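You operate a simulated robot arm through the tools that you are given. There is no shell and no other tool.

The job below is to be done with a simulated two-armed robot. You get a single attempt, and the scene is never put back.

JOB
Take the lid off the red can on the top of the grey rack and lay it down there. Put one of the cardboard cores from the right top crate of the blue stacks on the shelf of the steel table. Put the red-core spool on the shelf of the steel table. Put the white cap from the left top crate of the blue stacks on the black sheet. Turn the far speed dial to 15. Take the grey hose and put it on the middle shelf of the grey cart. Put the white felt pad on the top of the grey cart away on the shelf under the cuff bench. The order is free. Set down upright: cardboard core, red-core spool.

The check looks at the end state, three seconds after you hand in, the way a careful person would. Anything else that was tipped, shoved, dropped, spilled or broken makes it a failure. Lids that push on must go on centred and level and be pressed home; caps that screw on are set level and turned clockwise until they are tight. Flat cloth is picked up by pressing the open fingertips on it (5 to 10 N) and closing them slowly along it; thin cloth reads only 2 to 8 mm in the jaws.

ROBOT AND FRAMES
Two 7-joint arms with two-finger grippers on one trunk, on a base that drives. Base frame: it is fixed to the floor where the robot stands at the start and does not move with it; the origin is under the middle of the robot, x ahead of it, y to its left, z up. Readings come in mm, rad, newtons and seconds.
The left shoulder is at the start at [24, 214, 1081], the right one opposite. With the tool pointing down near the work surface each hand reaches from about 100 to 700 mm from the robot's upright axis, wherever it stands, measured 20 degrees to its own side. Places, roughly: black sheet (16x12x1 cm) [-9800, 1000, 500]; cardboard core [-9000, 1000, 500]; far speed dial [-4200, 3500, 600]; grey hose (8x12x23 cm) [-3500, 2500, 900]; middle shelf of the grey cart [-3600, 2400, 400]; red can [750, -250, 1000]; red-core spool (7x7x10 cm) [-9400, 1200, 600]; shelf of the steel table [-8000, 1400, 300]; shelf under the cuff bench [900, -2200, 300]; white cap (6x6x4 cm) [-9800, 800, 600]; white felt pad (9x6x2 cm) [-3500, 2300, 800]. Payload 2.2 kg a hand.
The tool frame of a hand sits at the grasp point between the pads (the TCP): z along the fingers, y along the line on which they close. The tips reach 19 mm beyond it. Largest opening 116 mm; the body of the gripper starts 70 mm behind the TCP.
Orientation is that of the tool frame in the base frame, as a unit quaternion [x, y, z, w]. With the fingers straight down and closing along the base's y, the tool's x points along the base's -x, its y along +y and its z along -z.

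CONTROLS
- The arms move only by the tool play_rows. It takes "left_plan", "right_plan" or both (then of equal length, played together; a hand with none holds still); each is a list that holds one entry, the list of rows, each a list of 7 numbers: the shift along the tool's x, y, z in cm, then the turn, a rotation vector about the tool's x, y, z in rad, then the closure in counts, from 0 (fully open) to 255 (shut). In form: [[[dx, dy, dz, ax, ay, az, fingers], ...]]. A call has 1 to 20 rows; each row shifts and turns the commanded pose from where the row before left it, along the tool's axes as they then stand. Rows are played at 5 a second. More than 50 mm and 0.15 rad between two rows, or a gripper value outside its range, and nothing of the call is played. A pose out of reach is approached as far as the arm can. The call stops where the force on the tool passes 40 N (or 10 N more than at its start, if that is more) or the arm is blocked; 0.2 s more then pass. The fingers move at their own pace and stop on an object; they squeeze with about 37 N. The grip force told is the motor's: it shows also when the fingers shut on nothing. Time passes only in rows, and 0.2 s behind the last, so rows that do not move let the fingers close. It gives the time, the measured TCP pose, the force on the tool (base axes), the opening and the grip force at its end, in the units of the frame above (readings bear some noise), with the torque about the TCP (base axes, N m) and any sound that the robot's microphone picked up, and new pictures: "show" is both (left out), scene, wrist or none (wrist: the cameras of the hands that moved).
- Cameras (640 x 400 px; columns grow to the right, rows downward): "scene" is now at [133.3, -26.4, 1287.9]; the picture's right is [-0.27, -0.96, -0.00], its down [-0.19, 0.05, -0.98] and it looks along [0.94, -0.27, -0.20] (base axes); focal length 284 px, centre (320, 200). "left" rides on the left gripper at [69, 15, -97] in its tool frame; the picture's right is [-0.21, 0.98, 0.00], its down [-0.76, -0.17, -0.63] and it looks along [-0.62, -0.14, 0.77] (tool axes); focal length 251 px, centre (320, 200). "right" rides on the right gripper at [69, -15, -97] in its tool frame; the picture's right is [0.21, 0.98, 0.00], its down [-0.76, 0.17, -0.63] and it looks along [-0.62, 0.14, 0.77] (tool axes); focal length 251 px, centre (320, 200). There is no depth. A picture from a camera that has moved, and an enlarged one, comes with that camera's place and axes in the base frame and with its lens.
- slide_trunk(by): slides the trunk up (or, below 0, down) by that many mm; the arms and the scene camera ride with it, the base frame stays. It gives what a move gives, with no picture.
- base_move(legs): drives the robot by 1 to 6 legs, each [ahead, left, turn to the left] in mm, mm and rad, along the robot's own axes; the way and the turn of a leg run together, so that a leg with both is an arc; at most 1500 mm and 3.142 rad a leg. The arms and the cameras ride along, it lands a little off, and it stops where it bumps. It gives what a move gives, and a new picture of the scene camera.
- aim_head(pan, tilt): turns the head with the scene camera to pan (to the left, within 1.396 rad either way) and tilt (down, from -0.506 to 1.204), counted from straight ahead of the robot. It gives what a move gives, and a new picture of the scene camera.
- enlarge(camera, box): a new picture of the part [left, top, right, bottom] of that camera's present view, enlarged. The clock stands still meanwhile.
- sign_off(): hands the job in; it is judged then, once.

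Nothing tells you exact positions but the pictures and the camera data. Unless the task says otherwise, let go and move clear before handing in.

The tools are called as name(argument=value, ...) on one line, values as JSON. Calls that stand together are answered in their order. play_rows: Moves the arms, as the interface text tells. Its arguments: {"type":"object","properties":{"left_plan":{"type":"array","items":{"type":"array","items":{"type":"array","items":{"type":"number"}}}},"right_plan":{"type":"array","items":{"type":"array","items":{"type":"array","items":{"type":"number"}}}},"show":{"type":"string","enum":["both","scene","wrist","none"]}},"required":[]} The other tools are called the same way: slide_trunk (by) slides the trunk up or down; base_move (legs) drives the base; aim_head (pan, tilt) turns the head that bears the scene camera; enlarge (camera, box) takes an enlarged picture of a part of a camera's view; sign_off () hands the job in.

At the start:

```text
t: 0.0
left_eef_pos: [473.0, 31.5, 1208.3]
left_orientation: [0.0, 1.0, 0.001, 0.0]
left_force: [0.4, -0.4, -0.3]
left_ft_torque: [0.04, 0.03, 0.01]
left_width: 115.5
left_gripper_force: 0.0
right_eef_pos: [439.3, -325.2, 1141.1]
right_orientation: [0.0, 1.0, 0.001, -0.001]
right_force: [-0.1, 0.0, 0.7]
right_ft_torque: [-0.02, -0.02, -0.01]
right_width: 115.9
right_gripper_force: 0.0
trunk travel left (down, up): [-225.0, 265.0]
robot x, y, heading: [-1.3, -1.4, -0.003]
head pan, tilt: [-0.276, 0.192]
```

scene: 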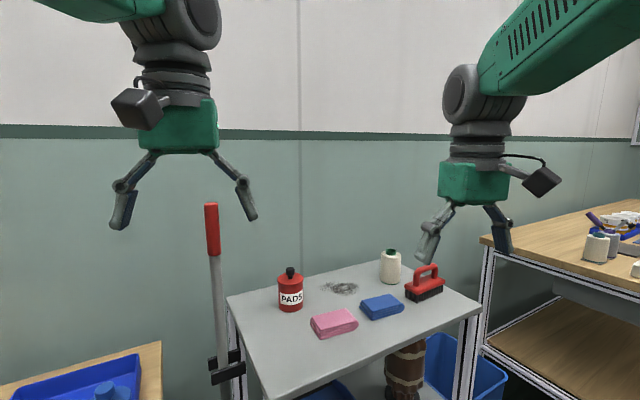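
right: 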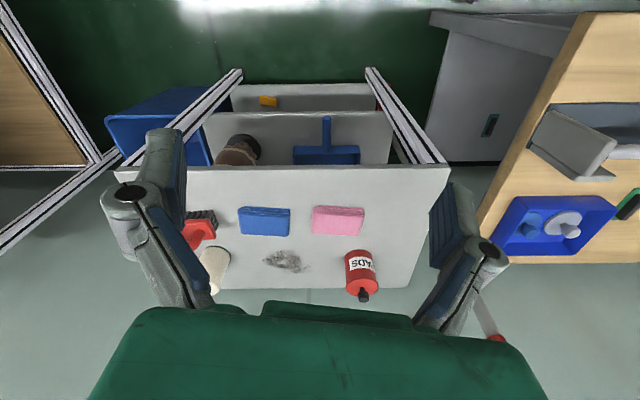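
left: 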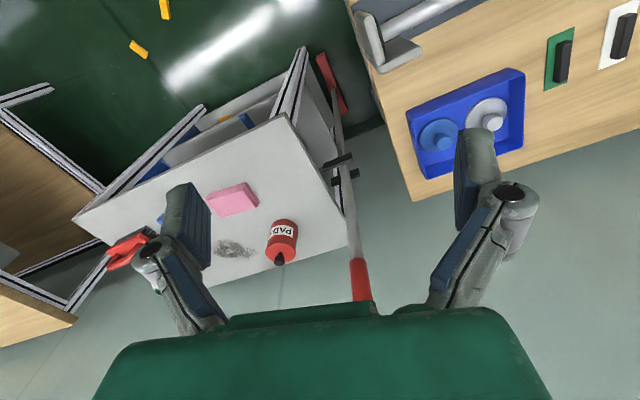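

I see the red PADS can with a black-knobbed lid on top of the grey rack, just ahead of the robot. I take a closer look first to locate it.

enlarge(camera="scene", box=[220, 230, 480, 400])

enlarge(camera="left", box=[180, 160, 380, 300])

enlarge(camera="right", box=[180, 180, 440, 320])

```text
2.35 times, centred on (350, 315) of scene
camera zoom: at [133.3, -26.4, 1287.9], right [-0.27, -0.96, 0.0], down [-0.19, 0.05, -0.98], along [0.94, -0.27, -0.2], focal length 668 px, centre (249, -71)
```

zoom: 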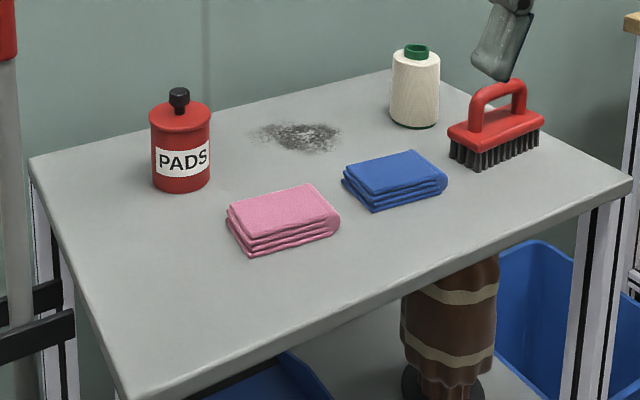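

```text
2.86 times, centred on (280, 230) of left
camera zoom: at [402.7, 46.4, 1305.8], right [0.21, 0.98, 0.0], down [0.76, -0.17, 0.63], along [0.62, -0.13, -0.78], focal length 718 px, centre (434, 114)
```

zoom: 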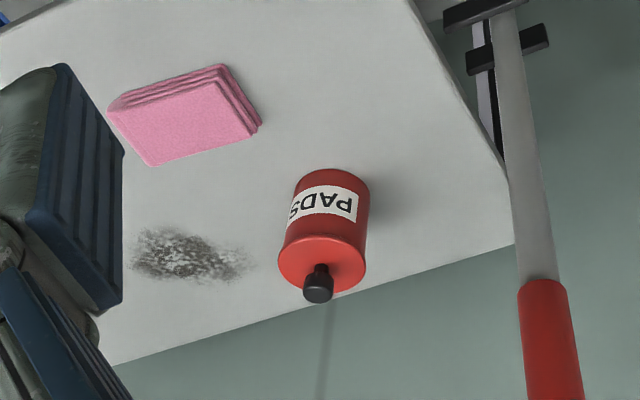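

```text
2.46 times, centred on (310, 250) of right
camera zoom: at [370.1, -341.2, 1238.9], right [-0.21, 0.98, 0.0], down [0.76, 0.17, 0.63], along [0.62, 0.14, -0.78], focal length 619 px, centre (345, 77)
```

zoom: 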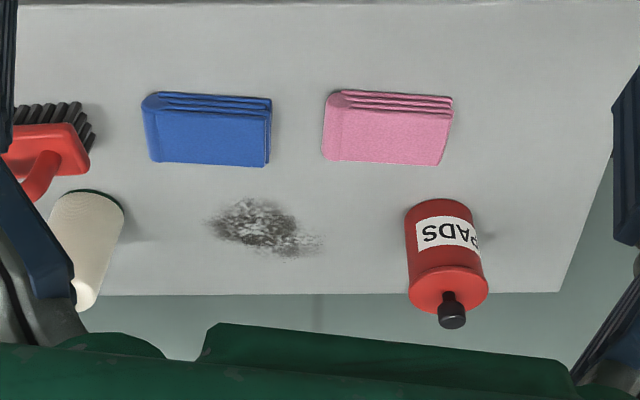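

The can's knob triangulates to about (840, -143, 950), the rack top to z≈852. A bench with a blue tray is on my left and a broom handle stands beside the rack; before driving in I look at the floor area around.

aim_head(pan=0.5, tilt=0.8)

aim_head(pan=-0.5, tilt=0.9)

aim_head(pan=-1.3, tilt=0.4)

aim_head(pan=1.3, tilt=0.3)

```text
t: 1.1
left_eef_pos: [472.2, 30.6, 1210.5]
left_orientation: [0.0, 1.0, 0.0, 0.001]
left_force: [0.2, -0.3, -0.7]
left_ft_torque: [0.01, 0.02, 0.01]
left_width: 116.0
left_gripper_force: 0.1
right_eef_pos: [437.5, -325.5, 1141.3]
right_orientation: [0.0, 1.0, -0.001, 0.001]
right_force: [0.4, -0.8, 0.3]
right_ft_torque: [-0.04, -0.01, 0.0]
right_width: 116.2
right_gripper_force: 0.0
trunk travel left (down, up): [-225.0, 265.0]
robot x, y, heading: [-2.1, -2.7, 0.003]
head pan, tilt: [0.499, 0.799]
camera scene: at [114.5, 37.6, 1233.7], right [0.48, -0.88, 0.0], down [-0.63, -0.34, -0.7], along [0.61, 0.33, -0.72], focal length 284 px, centre (320, 200)
```

scene: 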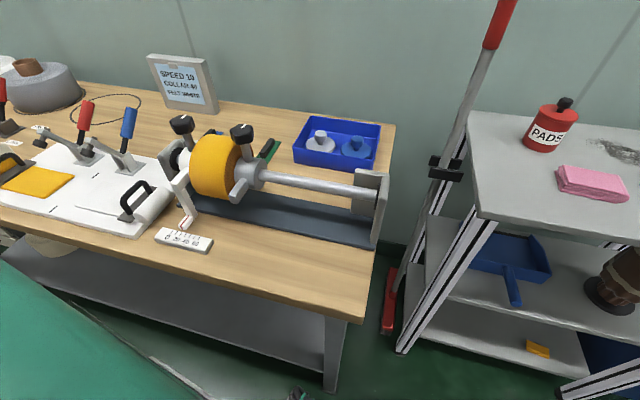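

```text
t: 2.4
left_eef_pos: [469.0, 30.7, 1210.1]
left_orientation: [0.0, 1.0, 0.0, 0.0]
left_force: [-0.6, 0.2, 0.6]
left_ft_torque: [-0.02, 0.01, 0.01]
left_width: 116.2
left_gripper_force: 0.1
right_eef_pos: [437.9, -325.8, 1142.3]
right_orientation: [0.0, 1.0, 0.001, 0.001]
right_force: [-0.3, -0.7, 0.6]
right_ft_torque: [0.0, 0.0, 0.0]
right_width: 116.0
right_gripper_force: 0.2
trunk travel left (down, up): [-225.0, 265.0]
robot x, y, heading: [-1.9, -2.3, 0.0]
head pan, tilt: [-0.499, 0.901]
camera scene: at [109.8, -37.2, 1225.6], right [-0.48, -0.88, 0.0], down [-0.69, 0.38, -0.62], along [0.54, -0.3, -0.79], focal length 284 px, centre (320, 200)
```

scene: 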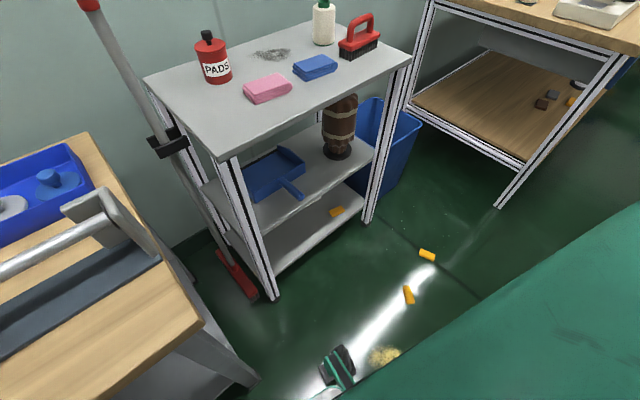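

```text
t: 3.5
left_eef_pos: [469.5, 29.7, 1209.6]
left_orientation: [0.0, 1.0, 0.0, 0.0]
left_force: [0.3, 0.8, -0.2]
left_ft_torque: [0.03, 0.0, 0.01]
left_width: 115.9
left_gripper_force: 0.1
right_eef_pos: [437.1, -326.0, 1141.7]
right_orientation: [0.0, 1.0, 0.0, 0.001]
right_force: [1.6, -0.7, 0.9]
right_ft_torque: [-0.04, 0.02, 0.01]
right_width: 115.9
right_gripper_force: 0.1
trunk travel left (down, up): [-225.0, 265.0]
robot x, y, heading: [0.3, 3.0, 0.004]
head pan, tilt: [-1.3, 0.4]
camera scene: at [68.4, -90.4, 1268.7], right [-0.96, -0.27, 0.0], down [-0.11, 0.38, -0.92], along [0.25, -0.89, -0.39], focal length 284 px, centre (320, 200)
```

scene: 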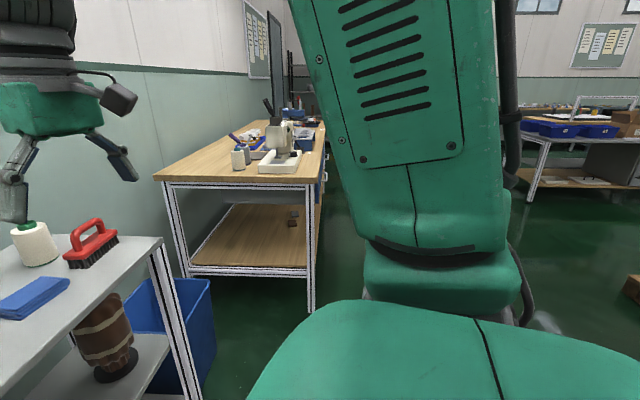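

```text
t: 5.8
left_eef_pos: [470.9, 30.8, 1210.5]
left_orientation: [0.0, 1.0, 0.001, 0.001]
left_force: [0.8, 0.0, 1.2]
left_ft_torque: [0.0, 0.02, 0.02]
left_width: 115.8
left_gripper_force: 0.0
right_eef_pos: [436.3, -325.6, 1141.6]
right_orientation: [0.0, 1.0, 0.001, 0.001]
right_force: [-0.2, -0.9, 0.8]
right_ft_torque: [0.01, 0.02, -0.03]
right_width: 116.0
right_gripper_force: 0.2
trunk travel left (down, up): [-225.0, 265.0]
robot x, y, heading: [0.1, -1.4, 0.0]
head pan, tilt: [1.3, 0.3]
camera scene: at [68.6, 88.9, 1278.2], right [0.96, -0.27, 0.0], down [-0.08, -0.28, -0.96], along [0.25, 0.92, -0.3], focal length 284 px, centre (320, 200)
```

scene: 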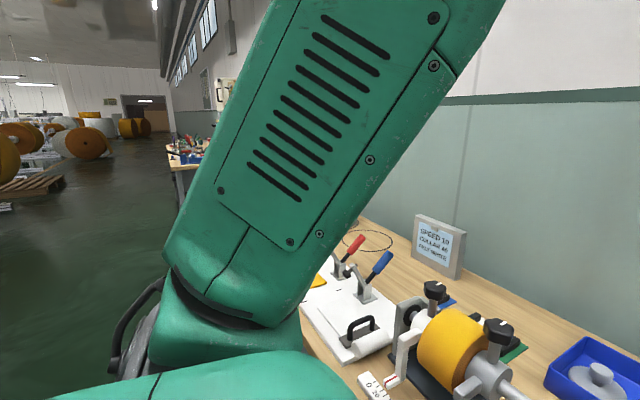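

A winding bench's corner is close on my left front, and some scraps lie on the floor to my right front. I look down more steeply to see what is just before the base.

aim_head(pan=-0.5, tilt=1.2)

aim_head(pan=0.0, tilt=1.2)

```text
t: 7.7
left_eef_pos: [470.4, 30.8, 1208.6]
left_orientation: [0.0, 1.0, 0.0, 0.001]
left_force: [-0.3, -0.9, -0.9]
left_ft_torque: [0.01, -0.01, -0.03]
left_width: 116.0
left_gripper_force: 0.0
right_eef_pos: [436.3, -325.3, 1141.3]
right_orientation: [0.0, 1.0, 0.001, 0.001]
right_force: [-0.1, -0.8, 0.4]
right_ft_torque: [0.0, 0.02, 0.0]
right_width: 115.9
right_gripper_force: 0.0
trunk travel left (down, up): [-225.0, 265.0]
robot x, y, heading: [1.4, -0.5, 0.001]
head pan, tilt: [-0.499, 1.201]
camera scene: at [92.6, -27.8, 1205.9], right [-0.48, -0.88, 0.0], down [-0.82, 0.45, -0.36], along [0.32, -0.17, -0.93], focal length 284 px, centre (320, 200)
```

scene: 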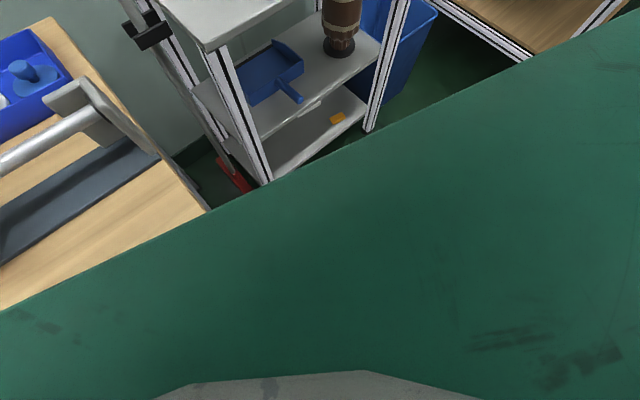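

```text
t: 8.6
left_eef_pos: [471.4, 31.5, 1209.8]
left_orientation: [0.0, 1.0, 0.0, 0.001]
left_force: [-0.8, 0.5, -0.8]
left_ft_torque: [-0.03, 0.02, 0.0]
left_width: 115.9
left_gripper_force: 0.1
right_eef_pos: [436.8, -325.2, 1142.9]
right_orientation: [0.001, 1.0, 0.0, 0.001]
right_force: [0.3, -0.7, -0.1]
right_ft_torque: [-0.01, 0.0, -0.03]
right_width: 116.0
right_gripper_force: 0.1
trunk travel left (down, up): [-225.0, 265.0]
robot x, y, heading: [-1.6, -1.2, -0.003]
head pan, tilt: [0.0, 1.201]
camera scene: at [99.4, -1.1, 1205.9], right [0.0, -1.0, 0.0], down [-0.93, 0.0, -0.36], along [0.36, 0.0, -0.93], focal length 284 px, centre (320, 200)
```

scene: 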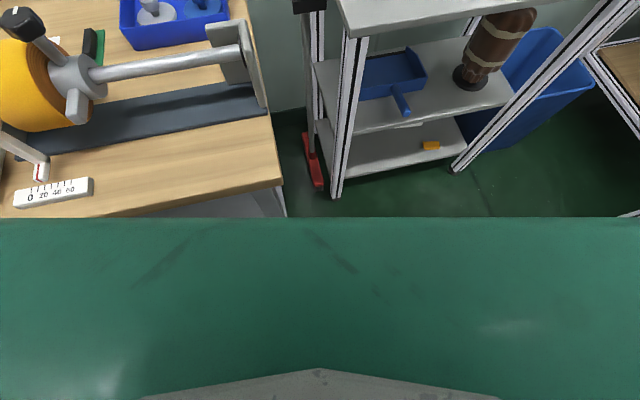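

The only things near the base are the bench leg at about (320, 100) and some scraps at about (306, -585), so I shift right first and then go ahead, to work on the can with the left hand.

base_move(legs=[[0, -270, 0], [230, 0, 0]])

aim_head(pan=0.2, tilt=0.5)

```text
t: 11.8
left_eef_pos: [702.0, -253.9, 1209.2]
left_orientation: [-0.004, 1.0, 0.008, 0.002]
left_force: [1.0, -1.6, 0.6]
left_ft_torque: [0.06, -0.02, -0.01]
left_width: 116.0
left_gripper_force: 0.1
right_eef_pos: [671.8, -609.2, 1136.0]
right_orientation: [-0.003, 1.0, 0.01, 0.0]
right_force: [0.0, -0.4, -0.4]
right_ft_torque: [0.07, 0.01, 0.0]
right_width: 116.0
right_gripper_force: 0.0
trunk travel left (down, up): [-225.0, 265.0]
robot x, y, heading: [236.3, -269.6, 0.007]
head pan, tilt: [0.0, 1.201]
camera scene: at [331.7, -287.6, 1205.7], right [0.01, -1.0, -0.02], down [-0.93, 0.0, -0.36], along [0.36, 0.02, -0.93], focal length 284 px, centre (320, 200)
```

scene: 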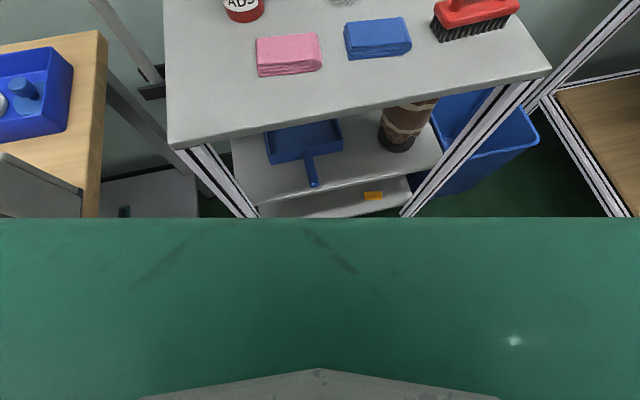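

```text
t: 12.9
left_eef_pos: [700.2, -235.0, 1211.2]
left_orientation: [-0.003, 1.0, -0.001, 0.001]
left_force: [-0.6, 0.4, 0.0]
left_ft_torque: [-0.01, -0.02, 0.03]
left_width: 116.3
left_gripper_force: 0.1
right_eef_pos: [670.1, -590.0, 1142.6]
right_orientation: [-0.004, 1.0, 0.0, 0.001]
right_force: [-0.2, -1.0, -1.1]
right_ft_torque: [-0.06, -0.01, 0.0]
right_width: 116.0
right_gripper_force: 0.1
trunk travel left (down, up): [-225.0, 265.0]
robot x, y, heading: [229.9, -266.8, 0.014]
head pan, tilt: [0.201, 0.499]
camera scene: at [364.9, -257.0, 1259.5], right [0.21, -0.98, -0.01], down [-0.47, -0.09, -0.88], along [0.86, 0.18, -0.48], focal length 284 px, centre (320, 200)
```

scene: 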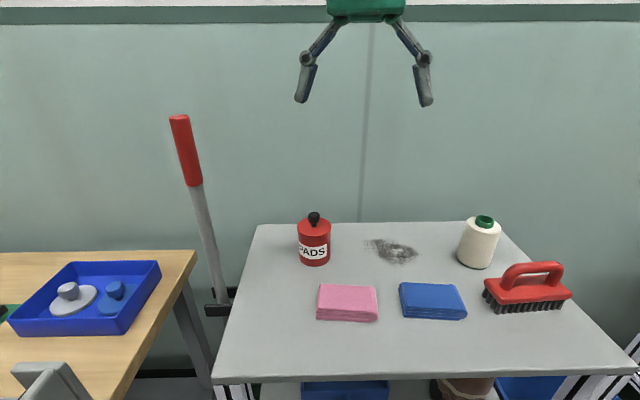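

The can is now within reach of the left hand. I take a close view for a precise fix.

enlarge(camera="scene", box=[220, 190, 420, 330])

enlarge(camera="left", box=[200, 150, 520, 350])

```text
2.86 times, centred on (320, 260) of scene
camera zoom: at [364.9, -257.0, 1259.5], right [0.21, -0.98, -0.01], down [-0.47, -0.09, -0.88], along [0.86, 0.18, -0.48], focal length 811 px, centre (320, 29)
```

zoom: 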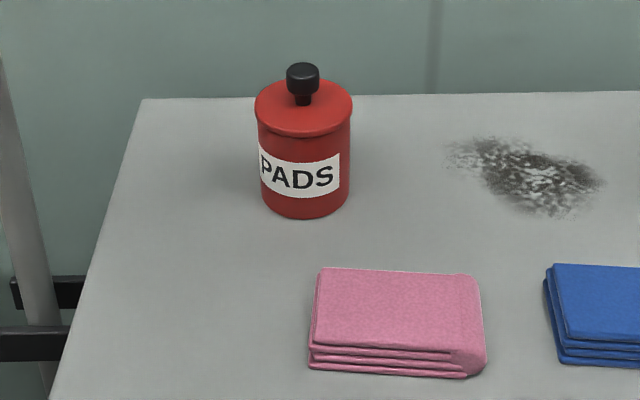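

```text
2.00 times, centred on (360, 250) of left
camera zoom: at [629.6, -218.0, 1307.1], right [0.21, 0.98, 0.0], down [0.76, -0.16, 0.63], along [0.62, -0.13, -0.77], focal length 503 px, centre (240, 100)
```

zoom: 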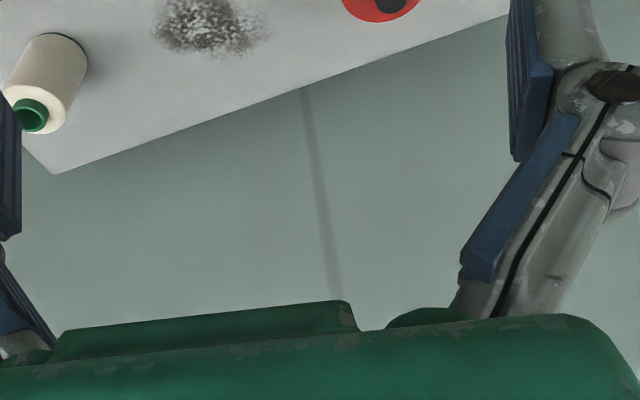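

Knob head centre at about (843, -142, 953), rack top z≈852. I bring the left hand above it.

play_rows(left_plan=[[[-2.37, 1.55, 2.0, 0, 0, 0, 0], [-2.37, 1.55, 2.0, 0, 0, 0, 0], [-2.37, 1.55, 2.0, 0, 0, 0, 0], [-2.37, 1.55, 2.0, 0, 0, 0, 0], [-2.37, 1.55, 2.0, 0, 0, 0, 0], [-2.37, 1.55, 2.0, 0, 0, 0, 60], [0, 0, 3, 0, 0, 0, 100], [0, 0, 3, 0, 0, 0, 120]]])

```text
t: 14.7
left_eef_pos: [844.4, -134.0, 1029.1]
left_orientation: [-0.005, 1.0, -0.002, 0.002]
left_force: [-0.1, 0.2, -0.3]
left_ft_torque: [-0.01, 0.0, 0.0]
left_width: 61.3
left_gripper_force: 0.0
right_eef_pos: [670.6, -583.5, 1144.9]
right_orientation: [-0.004, 1.0, -0.001, 0.001]
right_force: [-0.3, 0.2, 0.1]
right_ft_torque: [-0.02, 0.04, -0.01]
right_width: 116.2
right_gripper_force: 0.0
trunk travel left (down, up): [-225.0, 265.0]
robot x, y, heading: [233.3, -266.1, 0.008]
head pan, tilt: [0.201, 0.499]
camera scene: at [366.4, -247.0, 1259.3], right [0.21, -0.98, 0.0], down [-0.47, -0.1, -0.88], along [0.86, 0.18, -0.48], focal length 284 px, centre (320, 200)
camera left: at [773.7, -118.7, 1126.3], right [0.21, 0.98, 0.0], down [0.76, -0.16, 0.64], along [0.62, -0.13, -0.77], focal length 251 px, centre (320, 200)
```

scene: 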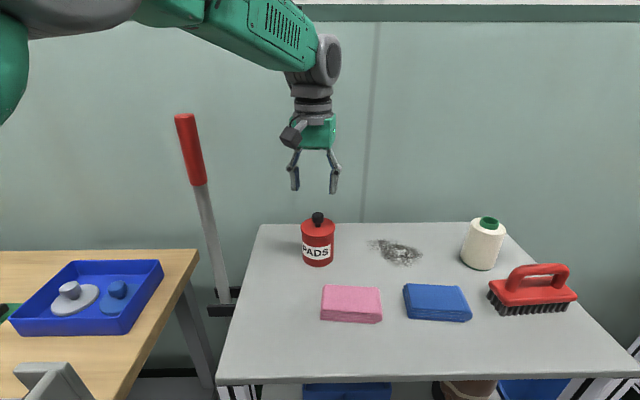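
left: 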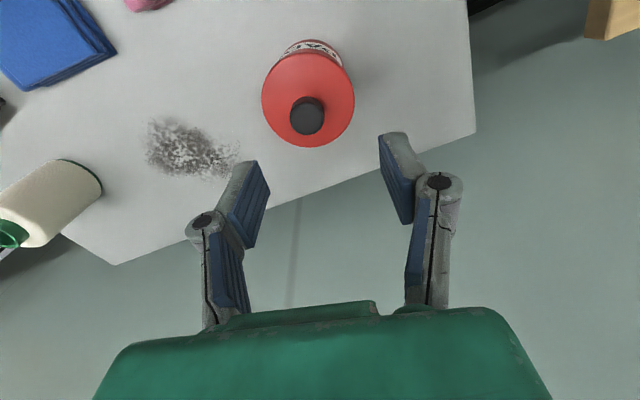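

The knob is nearly under the hand; I lower partway with a small correction and check again.

play_rows(left_plan=[[[0.3, -0.3, 1.5, 0, 0, 0, 120], [0.3, -0.3, 1.5, 0, 0, 0, 120], [0, 0, 0, 0, 0, 0, 120]]], show="wrist")

enlarge(camera="scene", box=[260, 140, 380, 280])

```text
t: 15.5
left_eef_pos: [837.3, -144.5, 1001.1]
left_orientation: [-0.005, 1.0, 0.0, 0.002]
left_force: [-0.4, 0.0, -0.2]
left_ft_torque: [0.01, 0.0, -0.02]
left_width: 61.2
left_gripper_force: 0.0
right_eef_pos: [668.7, -589.1, 1143.8]
right_orientation: [-0.004, 1.0, 0.0, 0.002]
right_force: [0.3, 0.2, 0.0]
right_ft_torque: [0.0, -0.02, 0.0]
right_width: 115.9
right_gripper_force: 0.1
trunk travel left (down, up): [-225.0, 265.0]
robot x, y, heading: [236.8, -270.6, 0.005]
head pan, tilt: [0.201, 0.499]
camera left: at [767.0, -129.8, 1097.0], right [0.21, 0.98, 0.0], down [0.76, -0.16, 0.64], along [0.62, -0.13, -0.77], focal length 251 px, centre (320, 200)
```

left: 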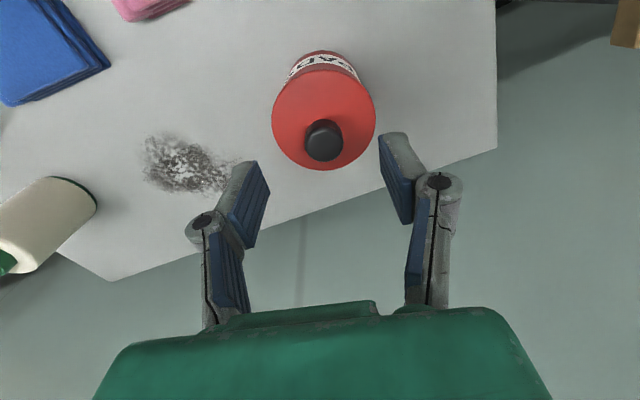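

```text
2.86 times, centred on (320, 210) of scene
camera zoom: at [365.5, -252.2, 1259.5], right [0.21, -0.98, 0.0], down [-0.47, -0.1, -0.88], along [0.86, 0.18, -0.48], focal length 811 px, centre (320, 171)
```

zoom: 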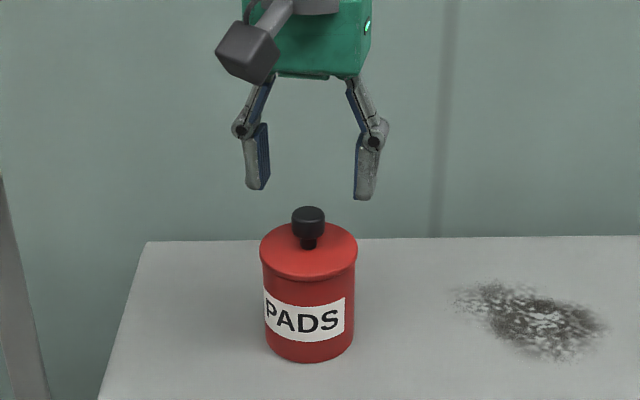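

Alignment is good to a few mm. I lower to the knob and grip it.

play_rows(left_plan=[[[0.1, 0.2, 1.6, 0, 0, 0, 120], [0.1, 0.1, 1.7, 0, 0, 0, 120], [0, 0, 1.5, 0, 0, 0, 120], [0, 0, 0, 0, 0, 0, 120]]], show="wrist")

enlarge(camera="scene", box=[260, 140, 380, 280])

```text
t: 16.5
left_eef_pos: [834.3, -139.1, 951.7]
left_orientation: [-0.005, 1.0, -0.002, 0.002]
left_force: [0.2, 0.1, 0.8]
left_ft_torque: [-0.02, 0.01, 0.04]
left_width: 61.6
left_gripper_force: 0.0
right_eef_pos: [669.8, -584.7, 1145.6]
right_orientation: [-0.004, 1.0, -0.002, 0.002]
right_force: [0.1, 0.5, -0.3]
right_ft_torque: [-0.04, -0.01, 0.0]
right_width: 116.2
right_gripper_force: 0.1
trunk travel left (down, up): [-225.0, 265.0]
robot x, y, heading: [231.1, -270.7, 0.008]
head pan, tilt: [0.201, 0.499]
camera left: at [763.7, -123.0, 1048.6], right [0.21, 0.98, 0.0], down [0.76, -0.16, 0.64], along [0.62, -0.13, -0.77], focal length 251 px, centre (320, 200)
```

left: 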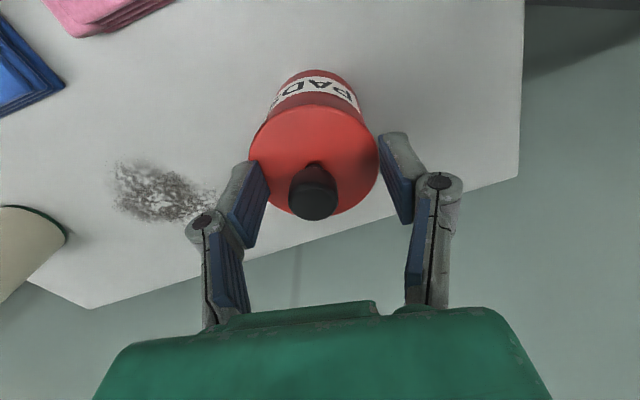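

```text
2.86 times, centred on (320, 210) of scene
camera zoom: at [365.6, -244.4, 1259.4], right [0.21, -0.98, 0.0], down [-0.47, -0.1, -0.88], along [0.86, 0.18, -0.48], focal length 811 px, centre (320, 171)
```

zoom: 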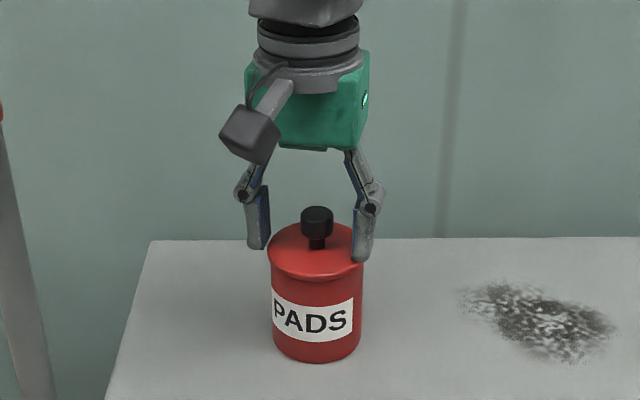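

The knob sits between the pads. I close on it and lift gently.

play_rows(left_plan=[[[-0.2, -0.3, 0, 0, 0, 0, 150], [0, 0, 0, 0, 0, 0, 255], [0, 0, 0, 0, 0, 0, 255], [0, 0, 0, 0, 0, 0, 255], [0, 0, -0.3, 0, 0, 0, 255], [0, 0, -0.3, 0, 0, 0, 255]]])

enlarge(camera="scene", box=[260, 140, 380, 280])

```text
t: 17.9
left_eef_pos: [836.5, -150.0, 957.9]
left_orientation: [-0.003, 1.0, 0.002, 0.003]
left_force: [-0.2, 0.7, -0.7]
left_ft_torque: [0.02, -0.01, -0.02]
left_width: 17.8
left_gripper_force: 37.3
right_eef_pos: [669.6, -595.0, 1141.4]
right_orientation: [-0.003, 1.0, 0.003, 0.001]
right_force: [-0.8, -0.2, -0.5]
right_ft_torque: [0.0, -0.04, -0.01]
right_width: 115.8
right_gripper_force: 0.1
trunk travel left (down, up): [-225.0, 265.0]
robot x, y, heading: [233.9, -272.0, 0.01]
head pan, tilt: [0.201, 0.499]
heard: snap
camera scene: at [365.8, -254.3, 1259.4], right [0.21, -0.98, 0.0], down [-0.47, -0.1, -0.88], along [0.86, 0.18, -0.48], focal length 284 px, centre (320, 200)
camera left: at [765.6, -135.3, 1055.5], right [0.21, 0.98, 0.0], down [0.76, -0.16, 0.63], along [0.62, -0.13, -0.77], focal length 251 px, centre (320, 200)
```

scene: 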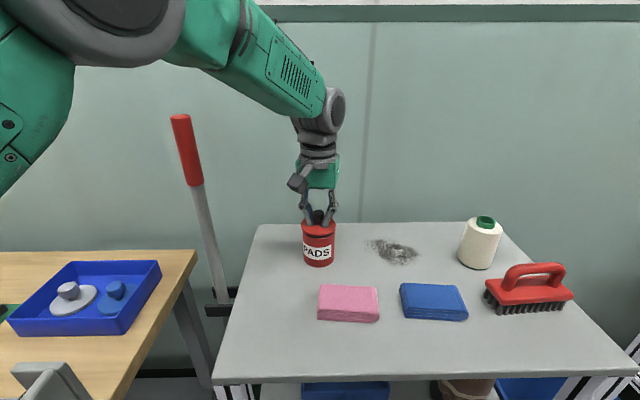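
left: 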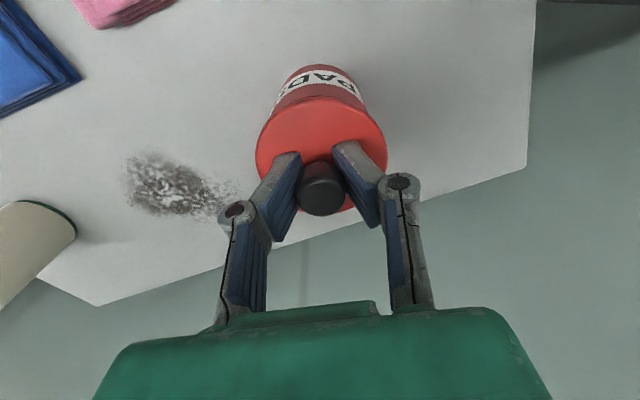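

```text
2.86 times, centred on (320, 210) of scene
camera zoom: at [365.8, -254.3, 1259.4], right [0.21, -0.98, 0.0], down [-0.47, -0.1, -0.88], along [0.86, 0.18, -0.48], focal length 811 px, centre (320, 171)
```

zoom: 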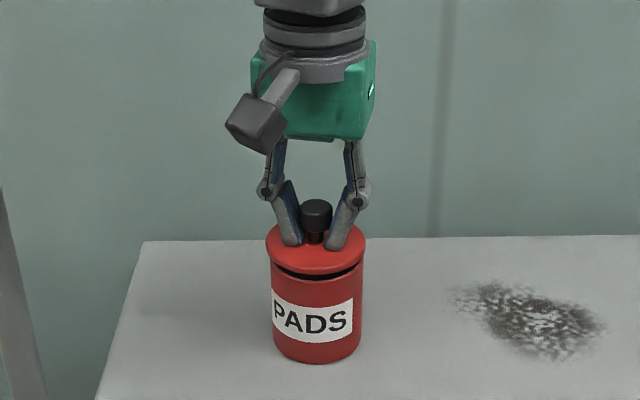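

The lid popped loose (snap, gap visible). I raise it further.

play_rows(left_plan=[[[0, 0, -1, 0, 0, 0, 255], [0, 0, -2, 0, 0, 0, 255], [0, 0, -2, 0, 0, 0, 255], [0, 0, -2, 0, 0, 0, 255], [0, 0, 0, 0, 0, 0, 255]]])

enlarge(camera="scene", box=[240, 140, 400, 380])

```text
t: 19.1
left_eef_pos: [836.7, -146.4, 1029.3]
left_orientation: [-0.004, 1.0, 0.001, 0.002]
left_force: [-0.1, 0.5, 0.5]
left_ft_torque: [0.02, 0.03, 0.05]
left_width: 17.4
left_gripper_force: 37.3
right_eef_pos: [670.1, -592.4, 1142.2]
right_orientation: [-0.003, 1.0, 0.002, 0.001]
right_force: [-0.5, 0.0, -0.4]
right_ft_torque: [-0.02, 0.01, 0.0]
right_width: 116.0
right_gripper_force: 0.1
trunk travel left (down, up): [-225.0, 265.0]
robot x, y, heading: [231.3, -270.3, 0.012]
head pan, tilt: [0.201, 0.499]
camera scene: at [366.0, -251.0, 1259.4], right [0.21, -0.98, 0.0], down [-0.47, -0.1, -0.88], along [0.86, 0.18, -0.48], focal length 284 px, centre (320, 200)
camera left: at [766.3, -131.7, 1125.3], right [0.21, 0.98, 0.0], down [0.76, -0.16, 0.63], along [0.62, -0.13, -0.77], focal length 251 px, centre (320, 200)
```

scene: 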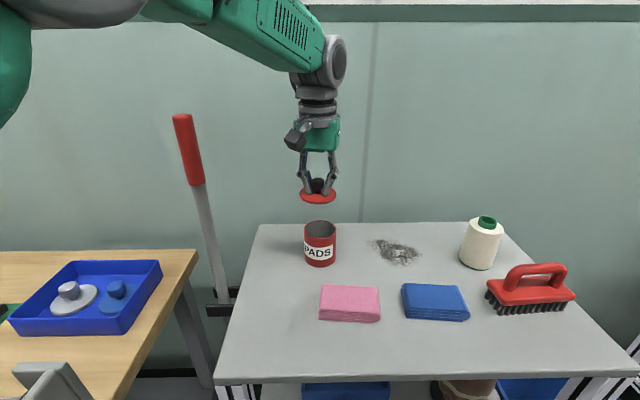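
left: 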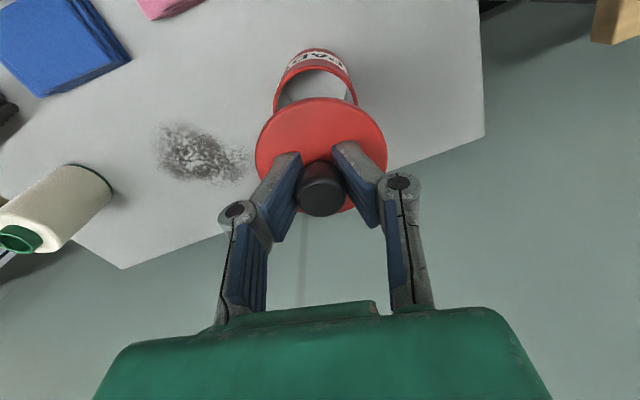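

```text
1.67 times, centred on (320, 260) of scene
camera zoom: at [366.0, -251.0, 1259.4], right [0.21, -0.98, 0.0], down [-0.47, -0.1, -0.88], along [0.86, 0.18, -0.48], focal length 473 px, centre (320, 100)
```

zoom: 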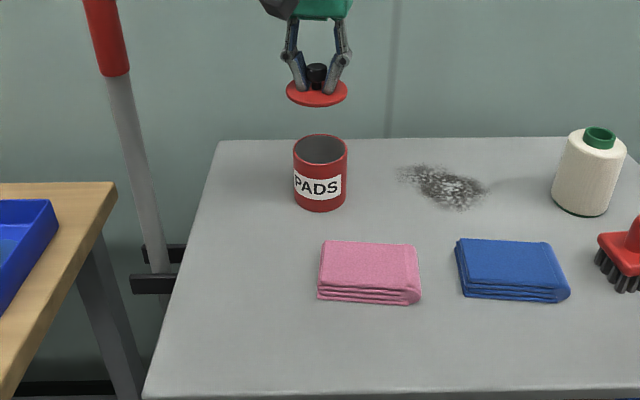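

Lid is off and the can stayed put. I carry the lid to the free spot front-left of the can, around (715, -97).

play_rows(left_plan=[[[4.0, 1.6, 0, 0, 0, 0, 255], [4.0, 1.6, 0, 0, 0, 0, 255], [4.0, 1.6, 0, 0, 0, 0, 255], [0, 0, 3, 0, 0, 0, 255], [0, 0, 4, 0, 0, 0, 255], [0, 0, 3, 0, 0, 0, 255], [0, 0, 0, 0, 0, 0, 255]]])

enlarge(camera="scene", box=[200, 160, 420, 380])

```text
t: 20.7
left_eef_pos: [715.1, -101.0, 929.7]
left_orientation: [-0.003, 1.0, 0.001, 0.002]
left_force: [0.2, -0.4, 0.1]
left_ft_torque: [-0.01, 0.01, 0.0]
left_width: 17.2
left_gripper_force: 37.0
right_eef_pos: [669.3, -591.3, 1142.0]
right_orientation: [-0.003, 1.0, 0.002, 0.001]
right_force: [-1.0, 0.7, 0.2]
right_ft_torque: [0.04, 0.01, 0.01]
right_width: 116.1
right_gripper_force: 0.0
trunk travel left (down, up): [-225.0, 265.0]
robot x, y, heading: [235.3, -271.4, 0.01]
head pan, tilt: [0.201, 0.499]
camera scene: at [365.3, -250.9, 1259.5], right [0.21, -0.98, 0.0], down [-0.47, -0.1, -0.88], along [0.86, 0.18, -0.48], focal length 284 px, centre (320, 200)
camera left: at [643.9, -85.5, 1025.3], right [0.21, 0.98, 0.0], down [0.76, -0.16, 0.63], along [0.62, -0.13, -0.77], focal length 251 px, centre (320, 200)
```

scene: 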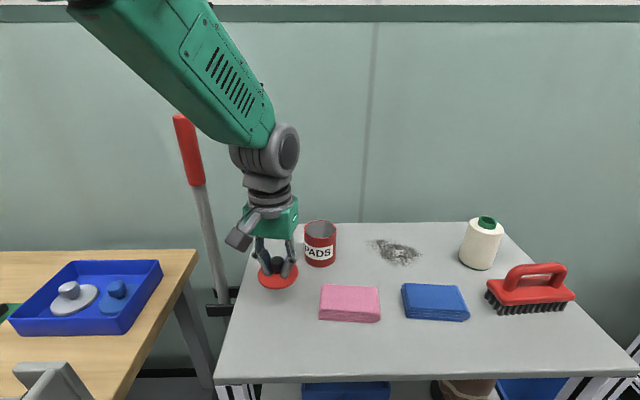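
left: 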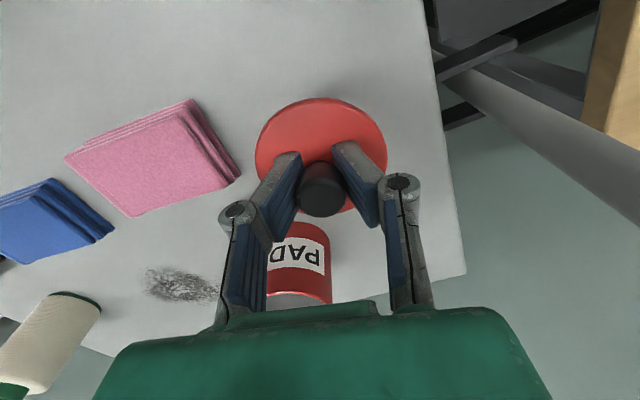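

```text
1.82 times, centred on (310, 270) of scene
camera zoom: at [365.3, -250.9, 1259.5], right [0.21, -0.98, 0.0], down [-0.47, -0.1, -0.88], along [0.86, 0.18, -0.48], focal length 516 px, centre (338, 73)
```

zoom: 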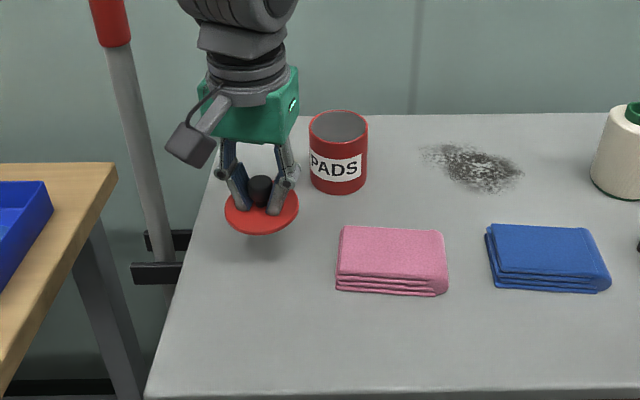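

play_rows(left_plan=[[[0, 0, 0.6, 0, 0, 0, 255], [0, 0, 0.6, 0, 0, 0, 255], [0, 0, 0.6, 0, 0, 0, 255], [0, 0, 0.4, 0, 0, 0, 255], [0, 0, 0, 0, 0, 0, 255]]], show="none")

enlarge(camera="scene", box=[220, 210, 340, 310])

```text
t: 21.9
left_eef_pos: [714.9, -100.4, 906.1]
left_orientation: [-0.003, 1.0, 0.001, 0.002]
left_force: [0.0, 0.8, 0.1]
left_ft_torque: [-0.04, 0.0, 0.02]
left_width: 16.9
left_gripper_force: 36.8
right_eef_pos: [668.8, -591.7, 1143.8]
right_orientation: [-0.004, 1.0, 0.002, 0.001]
right_force: [0.0, 0.1, 0.2]
right_ft_torque: [0.01, 0.03, 0.02]
right_width: 116.2
right_gripper_force: 0.1
trunk travel left (down, up): [-225.0, 265.0]
robot x, y, heading: [231.0, -270.0, 0.006]
head pan, tilt: [0.201, 0.499]
```

```text
4.00 times, centred on (280, 260) of scene
camera zoom: at [365.2, -250.7, 1259.5], right [0.21, -0.98, 0.0], down [-0.47, -0.1, -0.88], along [0.86, 0.18, -0.48], focal length 1135 px, centre (480, -40)
```

zoom: 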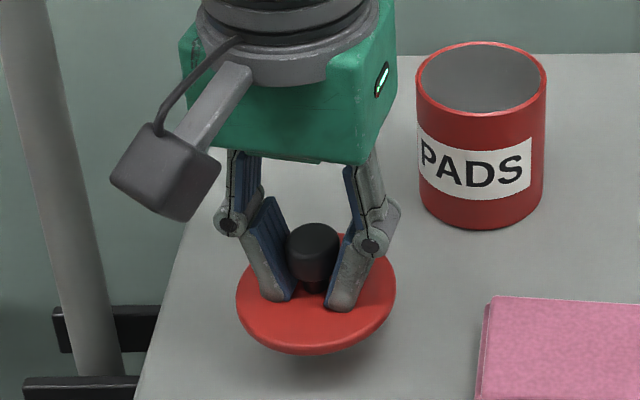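

play_rows(left_plan=[[[0, 0, 0.3, 0, 0, 0, 255], [0, 0, 0.3, 0, 0, 0, 255], [0, 0, 0.3, 0, 0, 0, 255], [0, 0, 0, 0, 0, 0, 255]]], show="none")

enlarge(camera="scene", box=[220, 210, 340, 310])

```text
t: 22.9
left_eef_pos: [715.9, -99.8, 896.9]
left_orientation: [-0.004, 1.0, 0.0, 0.002]
left_force: [-0.7, 0.0, 0.0]
left_ft_torque: [-0.02, 0.0, -0.02]
left_width: 16.9
left_gripper_force: 37.1
right_eef_pos: [669.9, -592.9, 1143.1]
right_orientation: [-0.003, 1.0, 0.003, 0.001]
right_force: [-0.4, -0.3, -0.2]
right_ft_torque: [0.03, -0.01, 0.01]
right_width: 115.7
right_gripper_force: 0.1
trunk travel left (down, up): [-225.0, 265.0]
robot x, y, heading: [230.5, -269.0, 0.012]
head pan, tilt: [0.201, 0.499]
```

```text
4.00 times, centred on (280, 260) of scene
camera zoom: at [365.2, -250.8, 1259.5], right [0.21, -0.98, 0.0], down [-0.47, -0.1, -0.88], along [0.86, 0.18, -0.48], focal length 1135 px, centre (480, -40)
```

zoom: 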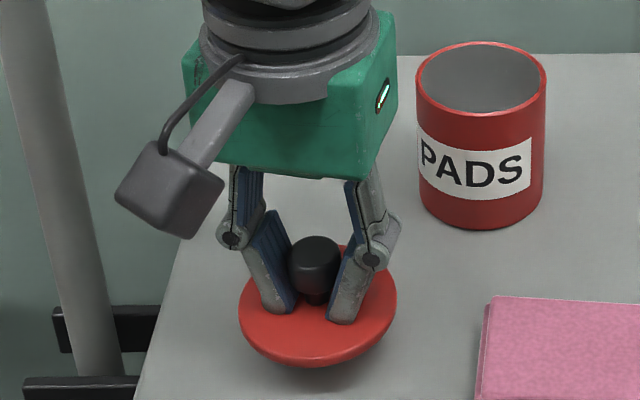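

play_rows(left_plan=[[[0, 0, 0.3, 0, 0, 0, 255], [0, 0, 0.3, 0, 0, 0, 255], [0, 0, 0.2, 0, 0, 0, 255], [0, 0, 0, 0, 0, 0, 255]]], show="none")

enlarge(camera="scene", box=[220, 210, 340, 310])

```text
t: 23.9
left_eef_pos: [716.8, -100.6, 890.8]
left_orientation: [-0.004, 1.0, 0.001, 0.002]
left_force: [-0.3, -0.7, -0.9]
left_ft_torque: [0.03, 0.01, 0.04]
left_width: 16.9
left_gripper_force: 36.9
right_eef_pos: [670.3, -590.8, 1143.0]
right_orientation: [-0.004, 1.0, 0.003, 0.0]
right_force: [0.1, 0.5, 0.0]
right_ft_torque: [0.0, 0.0, 0.0]
right_width: 116.0
right_gripper_force: 0.1
trunk travel left (down, up): [-225.0, 265.0]
robot x, y, heading: [226.6, -270.1, 0.01]
head pan, tilt: [0.201, 0.499]
```

```text
4.00 times, centred on (280, 260) of scene
camera zoom: at [365.3, -250.8, 1259.5], right [0.21, -0.98, 0.0], down [-0.47, -0.1, -0.88], along [0.86, 0.18, -0.48], focal length 1135 px, centre (480, -40)
```

zoom: 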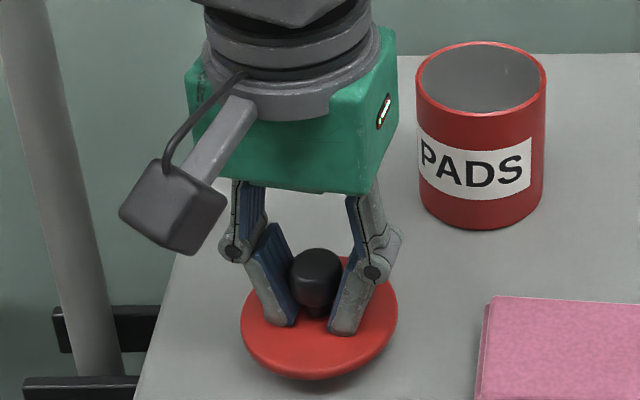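

play_rows(left_plan=[[[0, 0, 0.3, 0, 0, 0, 255], [0, 0, 0.3, 0, 0, 0, 255], [0, 0, 0, 0, 0, 0, 255]]], show="none")

play_rows(left_plan=[[[0, 0, 0.2, 0, 0, 0, 255], [0, 0, 0.2, 0, 0, 0, 255], [0, 0, 0, 0, 0, 0, 255]]], show="none")

enlarge(camera="scene", box=[220, 210, 340, 310])

```text
t: 24.7
left_eef_pos: [716.5, -99.5, 883.6]
left_orientation: [-0.004, 1.0, 0.001, 0.002]
left_force: [-0.3, 0.0, -0.2]
left_ft_torque: [-0.04, 0.01, 0.0]
left_width: 16.7
left_gripper_force: 36.9
right_eef_pos: [669.5, -592.7, 1143.2]
right_orientation: [-0.003, 1.0, 0.002, 0.001]
right_force: [0.0, -0.5, 0.2]
right_ft_torque: [0.01, 0.03, 0.0]
right_width: 115.9
right_gripper_force: 0.1
trunk travel left (down, up): [-225.0, 265.0]
robot x, y, heading: [230.2, -270.1, 0.003]
head pan, tilt: [0.201, 0.499]
```

```text
t: 25.5
left_eef_pos: [716.9, -100.2, 878.5]
left_orientation: [-0.004, 1.0, 0.0, 0.001]
left_force: [-0.2, 0.2, -1.6]
left_ft_torque: [0.0, 0.0, -0.03]
left_width: 16.6
left_gripper_force: 36.7
right_eef_pos: [669.9, -590.5, 1141.2]
right_orientation: [-0.003, 1.0, 0.001, 0.002]
right_force: [-0.2, 0.5, -0.6]
right_ft_torque: [0.02, -0.03, 0.04]
right_width: 116.1
right_gripper_force: 0.0
trunk travel left (down, up): [-225.0, 265.0]
robot x, y, heading: [231.6, -271.5, 0.009]
head pan, tilt: [0.201, 0.499]
```

```text
4.00 times, centred on (280, 260) of scene
camera zoom: at [365.3, -250.8, 1259.5], right [0.21, -0.98, 0.0], down [-0.47, -0.1, -0.88], along [0.86, 0.18, -0.48], focal length 1135 px, centre (480, -40)
```

zoom: 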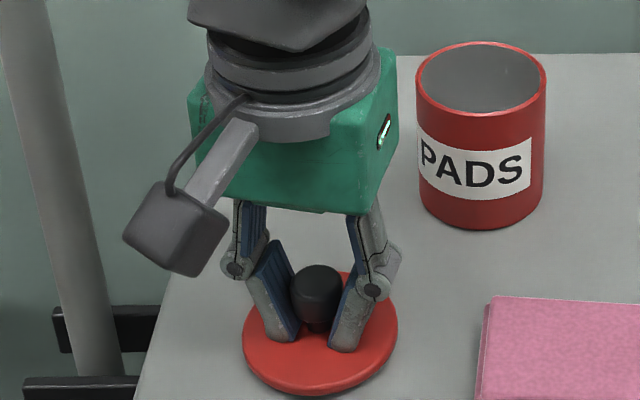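

play_rows(left_plan=[[[0, 0, 0.2, 0, 0, 0, 255], [0, 0, 0, 0, 0, 0, 255]]], show="none")

play_rows(left_plan=[[[0, 0, 0.2, 0, 0, 0, 255], [0, 0, 0, 0, 0, 0, 255]]], show="wrist")

enlarge(camera="scene", box=[220, 210, 340, 310])

```text
t: 26.1
left_eef_pos: [717.0, -100.1, 877.7]
left_orientation: [-0.004, 1.0, 0.001, 0.002]
left_force: [-0.5, -0.1, -0.9]
left_ft_torque: [-0.01, 0.02, 0.0]
left_width: 16.5
left_gripper_force: 37.3
right_eef_pos: [668.4, -592.3, 1142.4]
right_orientation: [-0.004, 1.0, 0.001, 0.001]
right_force: [-0.6, -0.6, -1.1]
right_ft_torque: [-0.04, 0.01, -0.02]
right_width: 116.0
right_gripper_force: 0.0
trunk travel left (down, up): [-225.0, 265.0]
robot x, y, heading: [234.7, -268.6, 0.01]
head pan, tilt: [0.201, 0.499]
```

```text
t: 26.7
left_eef_pos: [716.0, -99.5, 875.1]
left_orientation: [-0.004, 1.0, 0.001, 0.001]
left_force: [0.2, 0.1, 0.2]
left_ft_torque: [0.0, 0.01, -0.02]
left_width: 16.8
left_gripper_force: 37.3
right_eef_pos: [669.4, -592.4, 1143.5]
right_orientation: [-0.005, 1.0, 0.002, 0.001]
right_force: [-0.4, 0.3, 0.4]
right_ft_torque: [0.01, -0.04, 0.03]
right_width: 115.8
right_gripper_force: 0.0
trunk travel left (down, up): [-225.0, 265.0]
robot x, y, heading: [233.2, -267.0, 0.01]
head pan, tilt: [0.201, 0.499]
camera left: at [645.5, -85.0, 972.1], right [0.21, 0.98, 0.0], down [0.76, -0.16, 0.63], along [0.62, -0.13, -0.77], focal length 251 px, centre (320, 200)
```

left: 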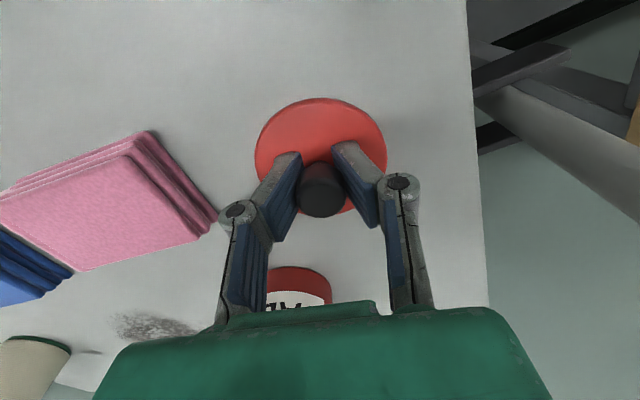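

```text
4.00 times, centred on (280, 260) of scene
camera zoom: at [365.3, -250.8, 1259.5], right [0.21, -0.98, 0.0], down [-0.47, -0.1, -0.88], along [0.86, 0.18, -0.48], focal length 1135 px, centre (480, -40)
```

zoom: 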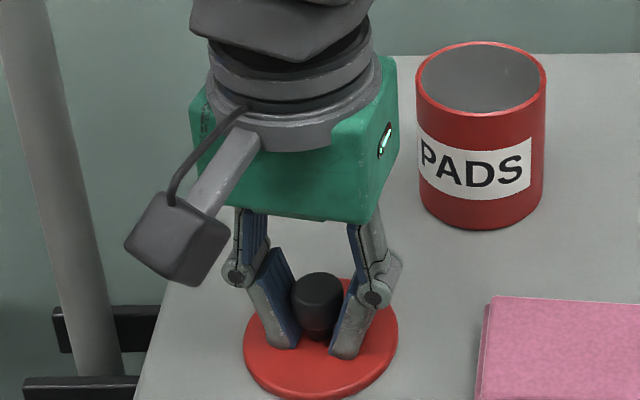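

play_rows(left_plan=[[[0, 0, 0.2, 0, 0, 0, 255], [0, 0, 0, 0, 0, 0, 255]]], show="none")

play_rows(left_plan=[[[0, 0, 0.2, 0, 0, 0, 255], [0, 0, 0, 0, 0, 0, 255]]], show="none")

enlarge(camera="scene", box=[220, 210, 340, 310])

```text
t: 27.3
left_eef_pos: [717.4, -100.1, 874.6]
left_orientation: [-0.004, 1.0, 0.001, 0.003]
left_force: [-1.2, 1.5, 17.5]
left_ft_torque: [-0.01, 0.44, -0.01]
left_width: 16.8
left_gripper_force: 36.8
right_eef_pos: [668.4, -592.0, 1142.0]
right_orientation: [-0.003, 1.0, 0.002, 0.002]
right_force: [-0.6, 0.1, -0.2]
right_ft_torque: [0.01, 0.06, 0.01]
right_width: 115.9
right_gripper_force: 0.2
trunk travel left (down, up): [-225.0, 265.0]
robot x, y, heading: [232.0, -268.3, 0.007]
head pan, tilt: [0.201, 0.499]
```

```text
t: 27.9
left_eef_pos: [716.7, -100.3, 874.5]
left_orientation: [-0.003, 1.0, 0.001, 0.005]
left_force: [-6.5, 0.8, 16.5]
left_ft_torque: [-0.01, 0.31, 0.01]
left_width: 16.6
left_gripper_force: 37.6
right_eef_pos: [667.2, -591.8, 1142.2]
right_orientation: [-0.004, 1.0, 0.002, 0.001]
right_force: [-0.7, -0.2, -0.2]
right_ft_torque: [-0.02, -0.02, -0.03]
right_width: 116.0
right_gripper_force: 0.0
trunk travel left (down, up): [-225.0, 265.0]
robot x, y, heading: [232.7, -267.0, 0.006]
head pan, tilt: [0.201, 0.499]
stopped in row 2 (left hand): the force on the tool passed its limit at 41 N (the readings are from after the stop); the commanded pose is now the measured one
```

```text
4.00 times, centred on (280, 260) of scene
camera zoom: at [362.6, -251.2, 1259.7], right [0.21, -0.98, 0.0], down [-0.47, -0.1, -0.88], along [0.86, 0.18, -0.48], focal length 1135 px, centre (480, -40)
```

zoom: 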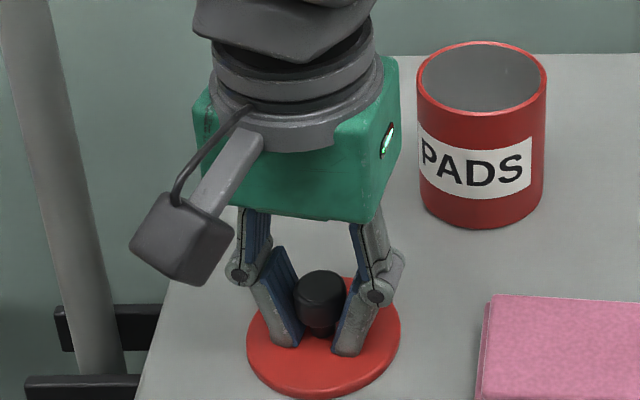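

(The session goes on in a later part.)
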